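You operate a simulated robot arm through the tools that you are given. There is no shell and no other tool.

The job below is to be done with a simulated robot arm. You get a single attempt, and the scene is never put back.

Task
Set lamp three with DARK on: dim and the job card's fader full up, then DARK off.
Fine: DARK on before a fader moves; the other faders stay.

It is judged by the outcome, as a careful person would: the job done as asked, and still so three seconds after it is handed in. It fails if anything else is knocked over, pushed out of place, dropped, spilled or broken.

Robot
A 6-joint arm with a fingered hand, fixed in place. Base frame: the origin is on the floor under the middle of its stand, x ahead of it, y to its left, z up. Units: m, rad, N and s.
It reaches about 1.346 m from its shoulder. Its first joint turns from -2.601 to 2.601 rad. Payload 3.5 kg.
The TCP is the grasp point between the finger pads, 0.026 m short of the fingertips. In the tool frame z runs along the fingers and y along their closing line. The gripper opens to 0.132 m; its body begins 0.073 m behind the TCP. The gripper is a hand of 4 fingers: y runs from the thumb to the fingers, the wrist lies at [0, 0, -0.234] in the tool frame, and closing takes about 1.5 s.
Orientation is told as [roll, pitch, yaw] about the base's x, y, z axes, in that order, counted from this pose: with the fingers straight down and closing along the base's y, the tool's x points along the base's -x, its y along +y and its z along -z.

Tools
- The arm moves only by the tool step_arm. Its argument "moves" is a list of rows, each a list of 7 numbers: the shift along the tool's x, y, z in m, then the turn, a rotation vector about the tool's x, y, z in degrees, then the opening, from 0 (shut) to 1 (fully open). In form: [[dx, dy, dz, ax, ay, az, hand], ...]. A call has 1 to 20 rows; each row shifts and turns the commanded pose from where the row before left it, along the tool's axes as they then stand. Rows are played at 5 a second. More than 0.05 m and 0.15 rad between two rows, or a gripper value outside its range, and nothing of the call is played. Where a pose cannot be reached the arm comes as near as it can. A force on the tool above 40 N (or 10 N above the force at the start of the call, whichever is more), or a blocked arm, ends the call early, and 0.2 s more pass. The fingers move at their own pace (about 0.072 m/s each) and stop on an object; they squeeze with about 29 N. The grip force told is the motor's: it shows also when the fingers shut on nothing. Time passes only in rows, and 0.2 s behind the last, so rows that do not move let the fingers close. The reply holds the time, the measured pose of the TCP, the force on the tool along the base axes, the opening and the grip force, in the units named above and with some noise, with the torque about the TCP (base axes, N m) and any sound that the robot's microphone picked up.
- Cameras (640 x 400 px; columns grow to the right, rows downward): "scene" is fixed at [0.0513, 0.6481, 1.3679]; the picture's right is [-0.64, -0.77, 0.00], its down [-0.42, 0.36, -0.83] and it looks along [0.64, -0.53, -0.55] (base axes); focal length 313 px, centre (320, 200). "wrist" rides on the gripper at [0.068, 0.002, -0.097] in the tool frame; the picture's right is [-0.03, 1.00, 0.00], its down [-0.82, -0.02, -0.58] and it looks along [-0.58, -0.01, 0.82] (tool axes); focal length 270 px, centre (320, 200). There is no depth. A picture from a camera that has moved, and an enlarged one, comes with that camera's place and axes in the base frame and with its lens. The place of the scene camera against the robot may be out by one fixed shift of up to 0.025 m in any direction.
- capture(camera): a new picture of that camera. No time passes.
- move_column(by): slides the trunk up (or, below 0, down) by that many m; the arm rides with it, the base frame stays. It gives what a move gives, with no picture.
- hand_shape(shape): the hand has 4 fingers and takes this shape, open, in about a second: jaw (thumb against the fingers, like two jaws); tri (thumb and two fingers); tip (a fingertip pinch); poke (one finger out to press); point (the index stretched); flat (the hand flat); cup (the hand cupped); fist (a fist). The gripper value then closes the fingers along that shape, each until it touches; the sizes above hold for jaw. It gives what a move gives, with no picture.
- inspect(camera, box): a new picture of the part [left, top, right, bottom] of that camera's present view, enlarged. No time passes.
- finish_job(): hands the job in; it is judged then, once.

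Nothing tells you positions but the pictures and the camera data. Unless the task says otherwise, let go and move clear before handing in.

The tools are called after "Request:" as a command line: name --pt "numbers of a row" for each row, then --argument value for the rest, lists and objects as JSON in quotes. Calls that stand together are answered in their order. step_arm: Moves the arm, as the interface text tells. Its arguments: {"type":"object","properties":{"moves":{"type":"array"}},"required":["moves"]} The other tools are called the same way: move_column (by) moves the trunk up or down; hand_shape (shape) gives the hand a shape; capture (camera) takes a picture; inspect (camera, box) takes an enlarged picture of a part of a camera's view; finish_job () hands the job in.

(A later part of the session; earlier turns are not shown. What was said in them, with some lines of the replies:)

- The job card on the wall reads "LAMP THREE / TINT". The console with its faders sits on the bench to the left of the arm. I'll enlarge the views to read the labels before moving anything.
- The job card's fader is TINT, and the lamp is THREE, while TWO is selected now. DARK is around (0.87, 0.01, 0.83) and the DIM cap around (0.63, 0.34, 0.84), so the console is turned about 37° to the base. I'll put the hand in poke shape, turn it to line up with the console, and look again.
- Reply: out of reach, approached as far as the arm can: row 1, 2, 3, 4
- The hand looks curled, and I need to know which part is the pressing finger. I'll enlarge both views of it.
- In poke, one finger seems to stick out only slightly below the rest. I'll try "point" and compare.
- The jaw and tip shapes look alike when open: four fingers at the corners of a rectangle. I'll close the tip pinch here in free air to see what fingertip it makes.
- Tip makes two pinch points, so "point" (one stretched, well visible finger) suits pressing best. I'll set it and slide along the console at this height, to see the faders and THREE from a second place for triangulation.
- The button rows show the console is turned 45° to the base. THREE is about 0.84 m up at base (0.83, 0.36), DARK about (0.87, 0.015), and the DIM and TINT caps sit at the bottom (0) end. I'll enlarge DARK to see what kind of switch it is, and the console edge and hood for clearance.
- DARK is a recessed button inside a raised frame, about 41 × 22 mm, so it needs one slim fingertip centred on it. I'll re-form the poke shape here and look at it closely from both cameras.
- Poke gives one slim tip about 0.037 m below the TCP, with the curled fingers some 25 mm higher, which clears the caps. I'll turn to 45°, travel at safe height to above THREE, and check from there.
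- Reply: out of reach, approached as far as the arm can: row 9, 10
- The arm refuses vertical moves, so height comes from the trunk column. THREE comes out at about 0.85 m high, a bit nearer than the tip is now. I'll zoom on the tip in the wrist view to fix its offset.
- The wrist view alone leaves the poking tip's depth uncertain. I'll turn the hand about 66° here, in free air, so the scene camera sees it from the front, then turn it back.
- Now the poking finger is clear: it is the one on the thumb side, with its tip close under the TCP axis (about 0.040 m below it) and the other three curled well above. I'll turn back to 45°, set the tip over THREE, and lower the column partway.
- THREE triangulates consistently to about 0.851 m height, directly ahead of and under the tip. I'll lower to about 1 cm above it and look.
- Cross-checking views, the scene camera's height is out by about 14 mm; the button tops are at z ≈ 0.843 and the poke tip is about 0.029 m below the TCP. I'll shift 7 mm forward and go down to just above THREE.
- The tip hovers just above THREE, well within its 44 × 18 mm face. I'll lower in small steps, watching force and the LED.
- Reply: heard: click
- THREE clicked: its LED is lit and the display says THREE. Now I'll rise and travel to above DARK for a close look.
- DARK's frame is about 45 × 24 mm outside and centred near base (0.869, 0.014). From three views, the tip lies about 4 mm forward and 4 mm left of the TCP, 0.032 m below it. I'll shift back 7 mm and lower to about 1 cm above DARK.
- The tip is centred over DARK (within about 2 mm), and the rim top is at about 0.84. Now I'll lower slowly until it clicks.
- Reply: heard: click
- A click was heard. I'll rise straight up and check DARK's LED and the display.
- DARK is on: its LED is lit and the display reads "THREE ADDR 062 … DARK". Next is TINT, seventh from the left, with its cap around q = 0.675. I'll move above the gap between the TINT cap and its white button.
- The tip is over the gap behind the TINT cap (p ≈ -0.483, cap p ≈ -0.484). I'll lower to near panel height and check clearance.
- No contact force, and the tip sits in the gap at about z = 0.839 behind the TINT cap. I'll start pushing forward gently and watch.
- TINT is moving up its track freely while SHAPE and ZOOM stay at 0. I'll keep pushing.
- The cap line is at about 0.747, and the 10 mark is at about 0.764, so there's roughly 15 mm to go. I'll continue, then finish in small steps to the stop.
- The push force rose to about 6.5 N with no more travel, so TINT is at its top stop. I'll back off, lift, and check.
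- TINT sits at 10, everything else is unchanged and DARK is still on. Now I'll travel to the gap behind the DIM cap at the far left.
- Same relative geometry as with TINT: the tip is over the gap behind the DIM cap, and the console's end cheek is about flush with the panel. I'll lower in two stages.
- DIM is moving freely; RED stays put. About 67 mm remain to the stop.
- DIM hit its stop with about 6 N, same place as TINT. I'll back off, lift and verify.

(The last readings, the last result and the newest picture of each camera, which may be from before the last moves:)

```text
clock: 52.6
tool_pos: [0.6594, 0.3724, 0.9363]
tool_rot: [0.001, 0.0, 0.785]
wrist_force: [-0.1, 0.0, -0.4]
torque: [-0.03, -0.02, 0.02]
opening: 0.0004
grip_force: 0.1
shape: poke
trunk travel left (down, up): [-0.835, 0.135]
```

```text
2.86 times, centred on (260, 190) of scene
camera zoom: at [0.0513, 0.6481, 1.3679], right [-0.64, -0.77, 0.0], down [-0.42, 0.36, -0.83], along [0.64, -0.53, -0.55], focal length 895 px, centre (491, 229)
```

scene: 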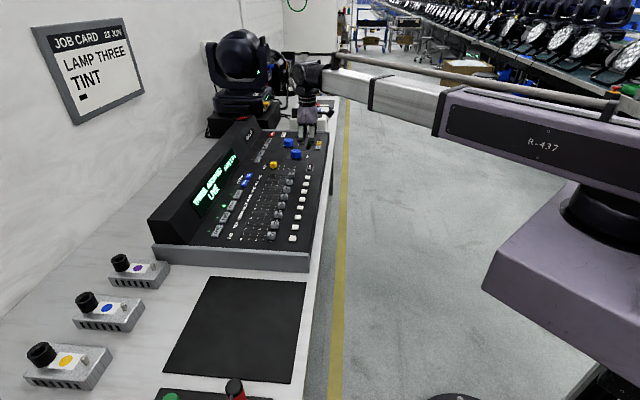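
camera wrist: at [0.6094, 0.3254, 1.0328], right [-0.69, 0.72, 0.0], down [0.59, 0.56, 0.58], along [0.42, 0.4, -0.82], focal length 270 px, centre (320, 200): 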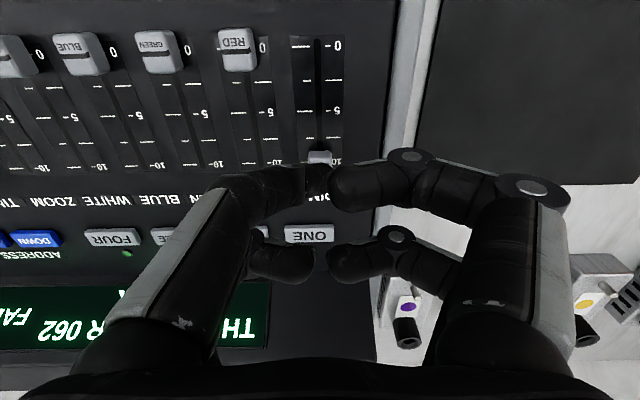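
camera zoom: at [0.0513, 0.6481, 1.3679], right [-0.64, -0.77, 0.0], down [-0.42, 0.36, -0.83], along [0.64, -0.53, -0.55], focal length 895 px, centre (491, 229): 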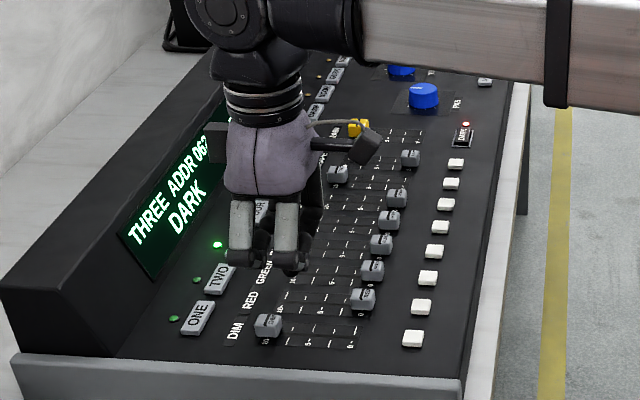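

Both DIM and TINT are at 10 and the rest unchanged. Now back to above DARK to switch it off.

Request:
step_arm --pt "0.0108 -0.0405 0 0 0 0 1" --pt "0.0108 -0.0405 0 0 0 0 1" --pt "0.0108 -0.0405 0 0 0 0 1" --pt "0.0108 -0.0405 0 0 0 0 1" --pt "0.0108 -0.0405 0 0 0 0 1" --pt "0.0108 -0.0406 0 0 0 0 1" --pt "0.0108 -0.0406 0 0 0 0 1" --pt "0.0109 -0.0406 0 0 0 0 1" --pt "0.0109 -0.0406 0 0 0 0 1" --pt "0.0109 -0.0406 0 0 0 0 1" --pt "0 0 0 0 0 0 1"

Request:
inspect --camera "wrist" --box '[240, 70, 400, 190]'

Request:
inspect --camera "scene" --box '[180, 120, 340, 260]'

```text
clock: 55.0
tool_pos: [0.8679, 0.009, 0.9351]
tool_rot: [0.0, 0.001, 0.787]
wrist_force: [0.5, 0.2, 0.2]
torque: [0.0, -0.04, 0.01]
opening: 0.0001
grip_force: 0.0
shape: poke
trunk travel left (down, up): [-0.835, 0.135]
```

```text
3.33 times, centred on (320, 130) of wrist
camera zoom: at [0.8184, -0.0385, 1.0328], right [-0.69, 0.72, 0.0], down [0.59, 0.56, 0.58], along [0.42, 0.4, -0.82], focal length 901 px, centre (320, 433)
```

zoom: 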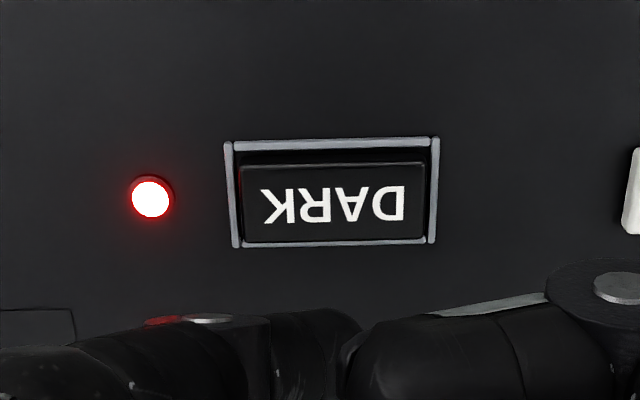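

```text
2.86 times, centred on (260, 190) of scene
camera zoom: at [0.0513, 0.6481, 1.3679], right [-0.64, -0.77, 0.0], down [-0.42, 0.36, -0.83], along [0.64, -0.53, -0.55], focal length 895 px, centre (491, 229)
```

zoom: 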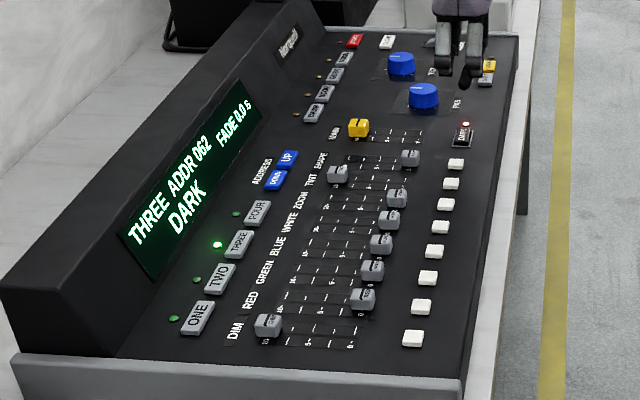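

The tip is centred over DARK again. I'll lower in stages to the height that clicked before.

Request:
move_column --by -0.056

Request:
move_column --by -0.004

Request:
move_column --by -0.003

Request:
inspect --camera "scene" --box '[180, 120, 340, 260]'

```text
clock: 56.0
tool_pos: [0.8682, 0.0102, 0.8797]
tool_rot: [0.0, 0.0, 0.786]
wrist_force: [1.5, -0.6, 0.9]
torque: [0.02, -0.03, 0.01]
opening: 0.0
grip_force: 0.0
shape: poke
trunk travel left (down, up): [-0.779, 0.191]
```

```text
clock: 56.5
tool_pos: [0.8687, 0.0106, 0.8769]
tool_rot: [0.0, 0.0, 0.786]
wrist_force: [0.1, 1.4, 0.2]
torque: [0.02, 0.03, 0.01]
opening: 0.0
grip_force: 0.1
shape: poke
trunk travel left (down, up): [-0.775, 0.195]
```

```text
clock: 57.0
tool_pos: [0.8677, 0.0104, 0.8732]
tool_rot: [-0.001, 0.001, 0.785]
wrist_force: [0.6, -0.3, 0.6]
torque: [-0.01, 0.04, 0.02]
opening: 0.0001
grip_force: 0.1
shape: poke
trunk travel left (down, up): [-0.772, 0.198]
heard: click
```

```text
2.86 times, centred on (260, 190) of scene
camera zoom: at [0.0513, 0.6481, 1.3679], right [-0.64, -0.77, 0.0], down [-0.42, 0.36, -0.83], along [0.64, -0.53, -0.55], focal length 895 px, centre (491, 229)
```

zoom: 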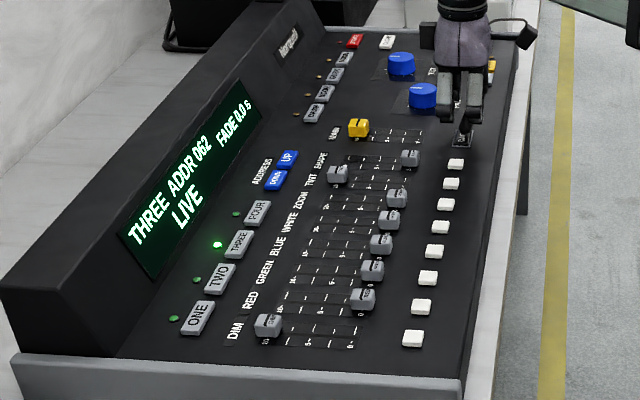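

It clicked and the display now reads THREE / LIVE. I'll lift straight up, pull back clear of the console, and make a final check.

Request:
move_column --by 0.1

Request:
step_arm --pt "0.04 0 0 0 0 0 1" --pt "0.04 0 0 0 0 0 1" --pt "0.04 0 0 0 0 0 1" --pt "0 0 0 0 0 0 1"

Request:
inspect --camera "scene" --box '[180, 120, 340, 260]'

Request:
capture --camera "wrist"

Request:
capture --camera "scene"

```text
clock: 58.4
tool_pos: [0.8687, 0.0089, 0.9724]
tool_rot: [0.0, -0.002, 0.786]
wrist_force: [0.3, 0.1, 0.3]
torque: [0.0, -0.03, 0.01]
opening: 0.0
grip_force: 0.0
shape: poke
trunk travel left (down, up): [-0.872, 0.098]
```

```text
clock: 59.4
tool_pos: [0.7838, -0.0759, 0.9724]
tool_rot: [0.0, 0.001, 0.785]
wrist_force: [-0.1, 0.1, 0.5]
torque: [0.02, 0.01, -0.03]
opening: 0.0
grip_force: 0.1
shape: poke
trunk travel left (down, up): [-0.872, 0.098]
```

```text
2.86 times, centred on (260, 190) of scene
camera zoom: at [0.0513, 0.6481, 1.3679], right [-0.64, -0.77, 0.0], down [-0.42, 0.36, -0.83], along [0.64, -0.53, -0.55], focal length 895 px, centre (491, 229)
```

zoom: 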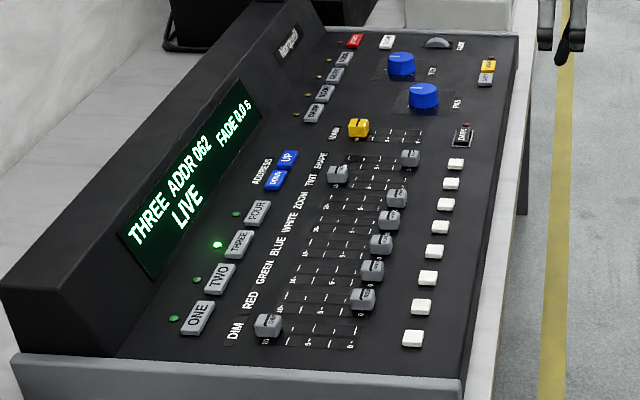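

```text
taken
camera wrist: at [0.7342, -0.1229, 1.0699], right [-0.69, 0.72, 0.0], down [0.59, 0.56, 0.58], along [0.42, 0.4, -0.82], focal length 270 px, centre (320, 200)
```

wrist: 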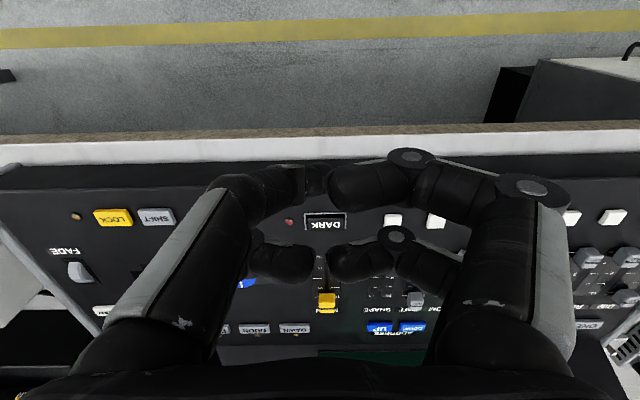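

```text
taken
```

scene: 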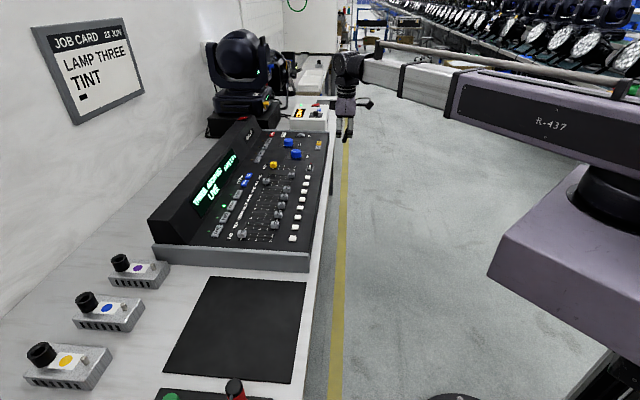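

All checks out: THREE is selected and LIVE, DARK's LED is off, DIM and TINT are at the top, and the other faders are where they were. The hand is clear of the console, so I'm handing in.

Request:
finish_job

```text
The job is handed in.
```

The job is done and handed in: lamp three is selected, with DIM and TINT (the job card's fader) pushed full up to their stops. I switched DARK on before either fader moved and off again afterwards. In the last views the display read THREE / LIVE and DARK's light was out.

The other faders stayed where they were, and nothing else on the bench looked disturbed. The hand is clear of the console.
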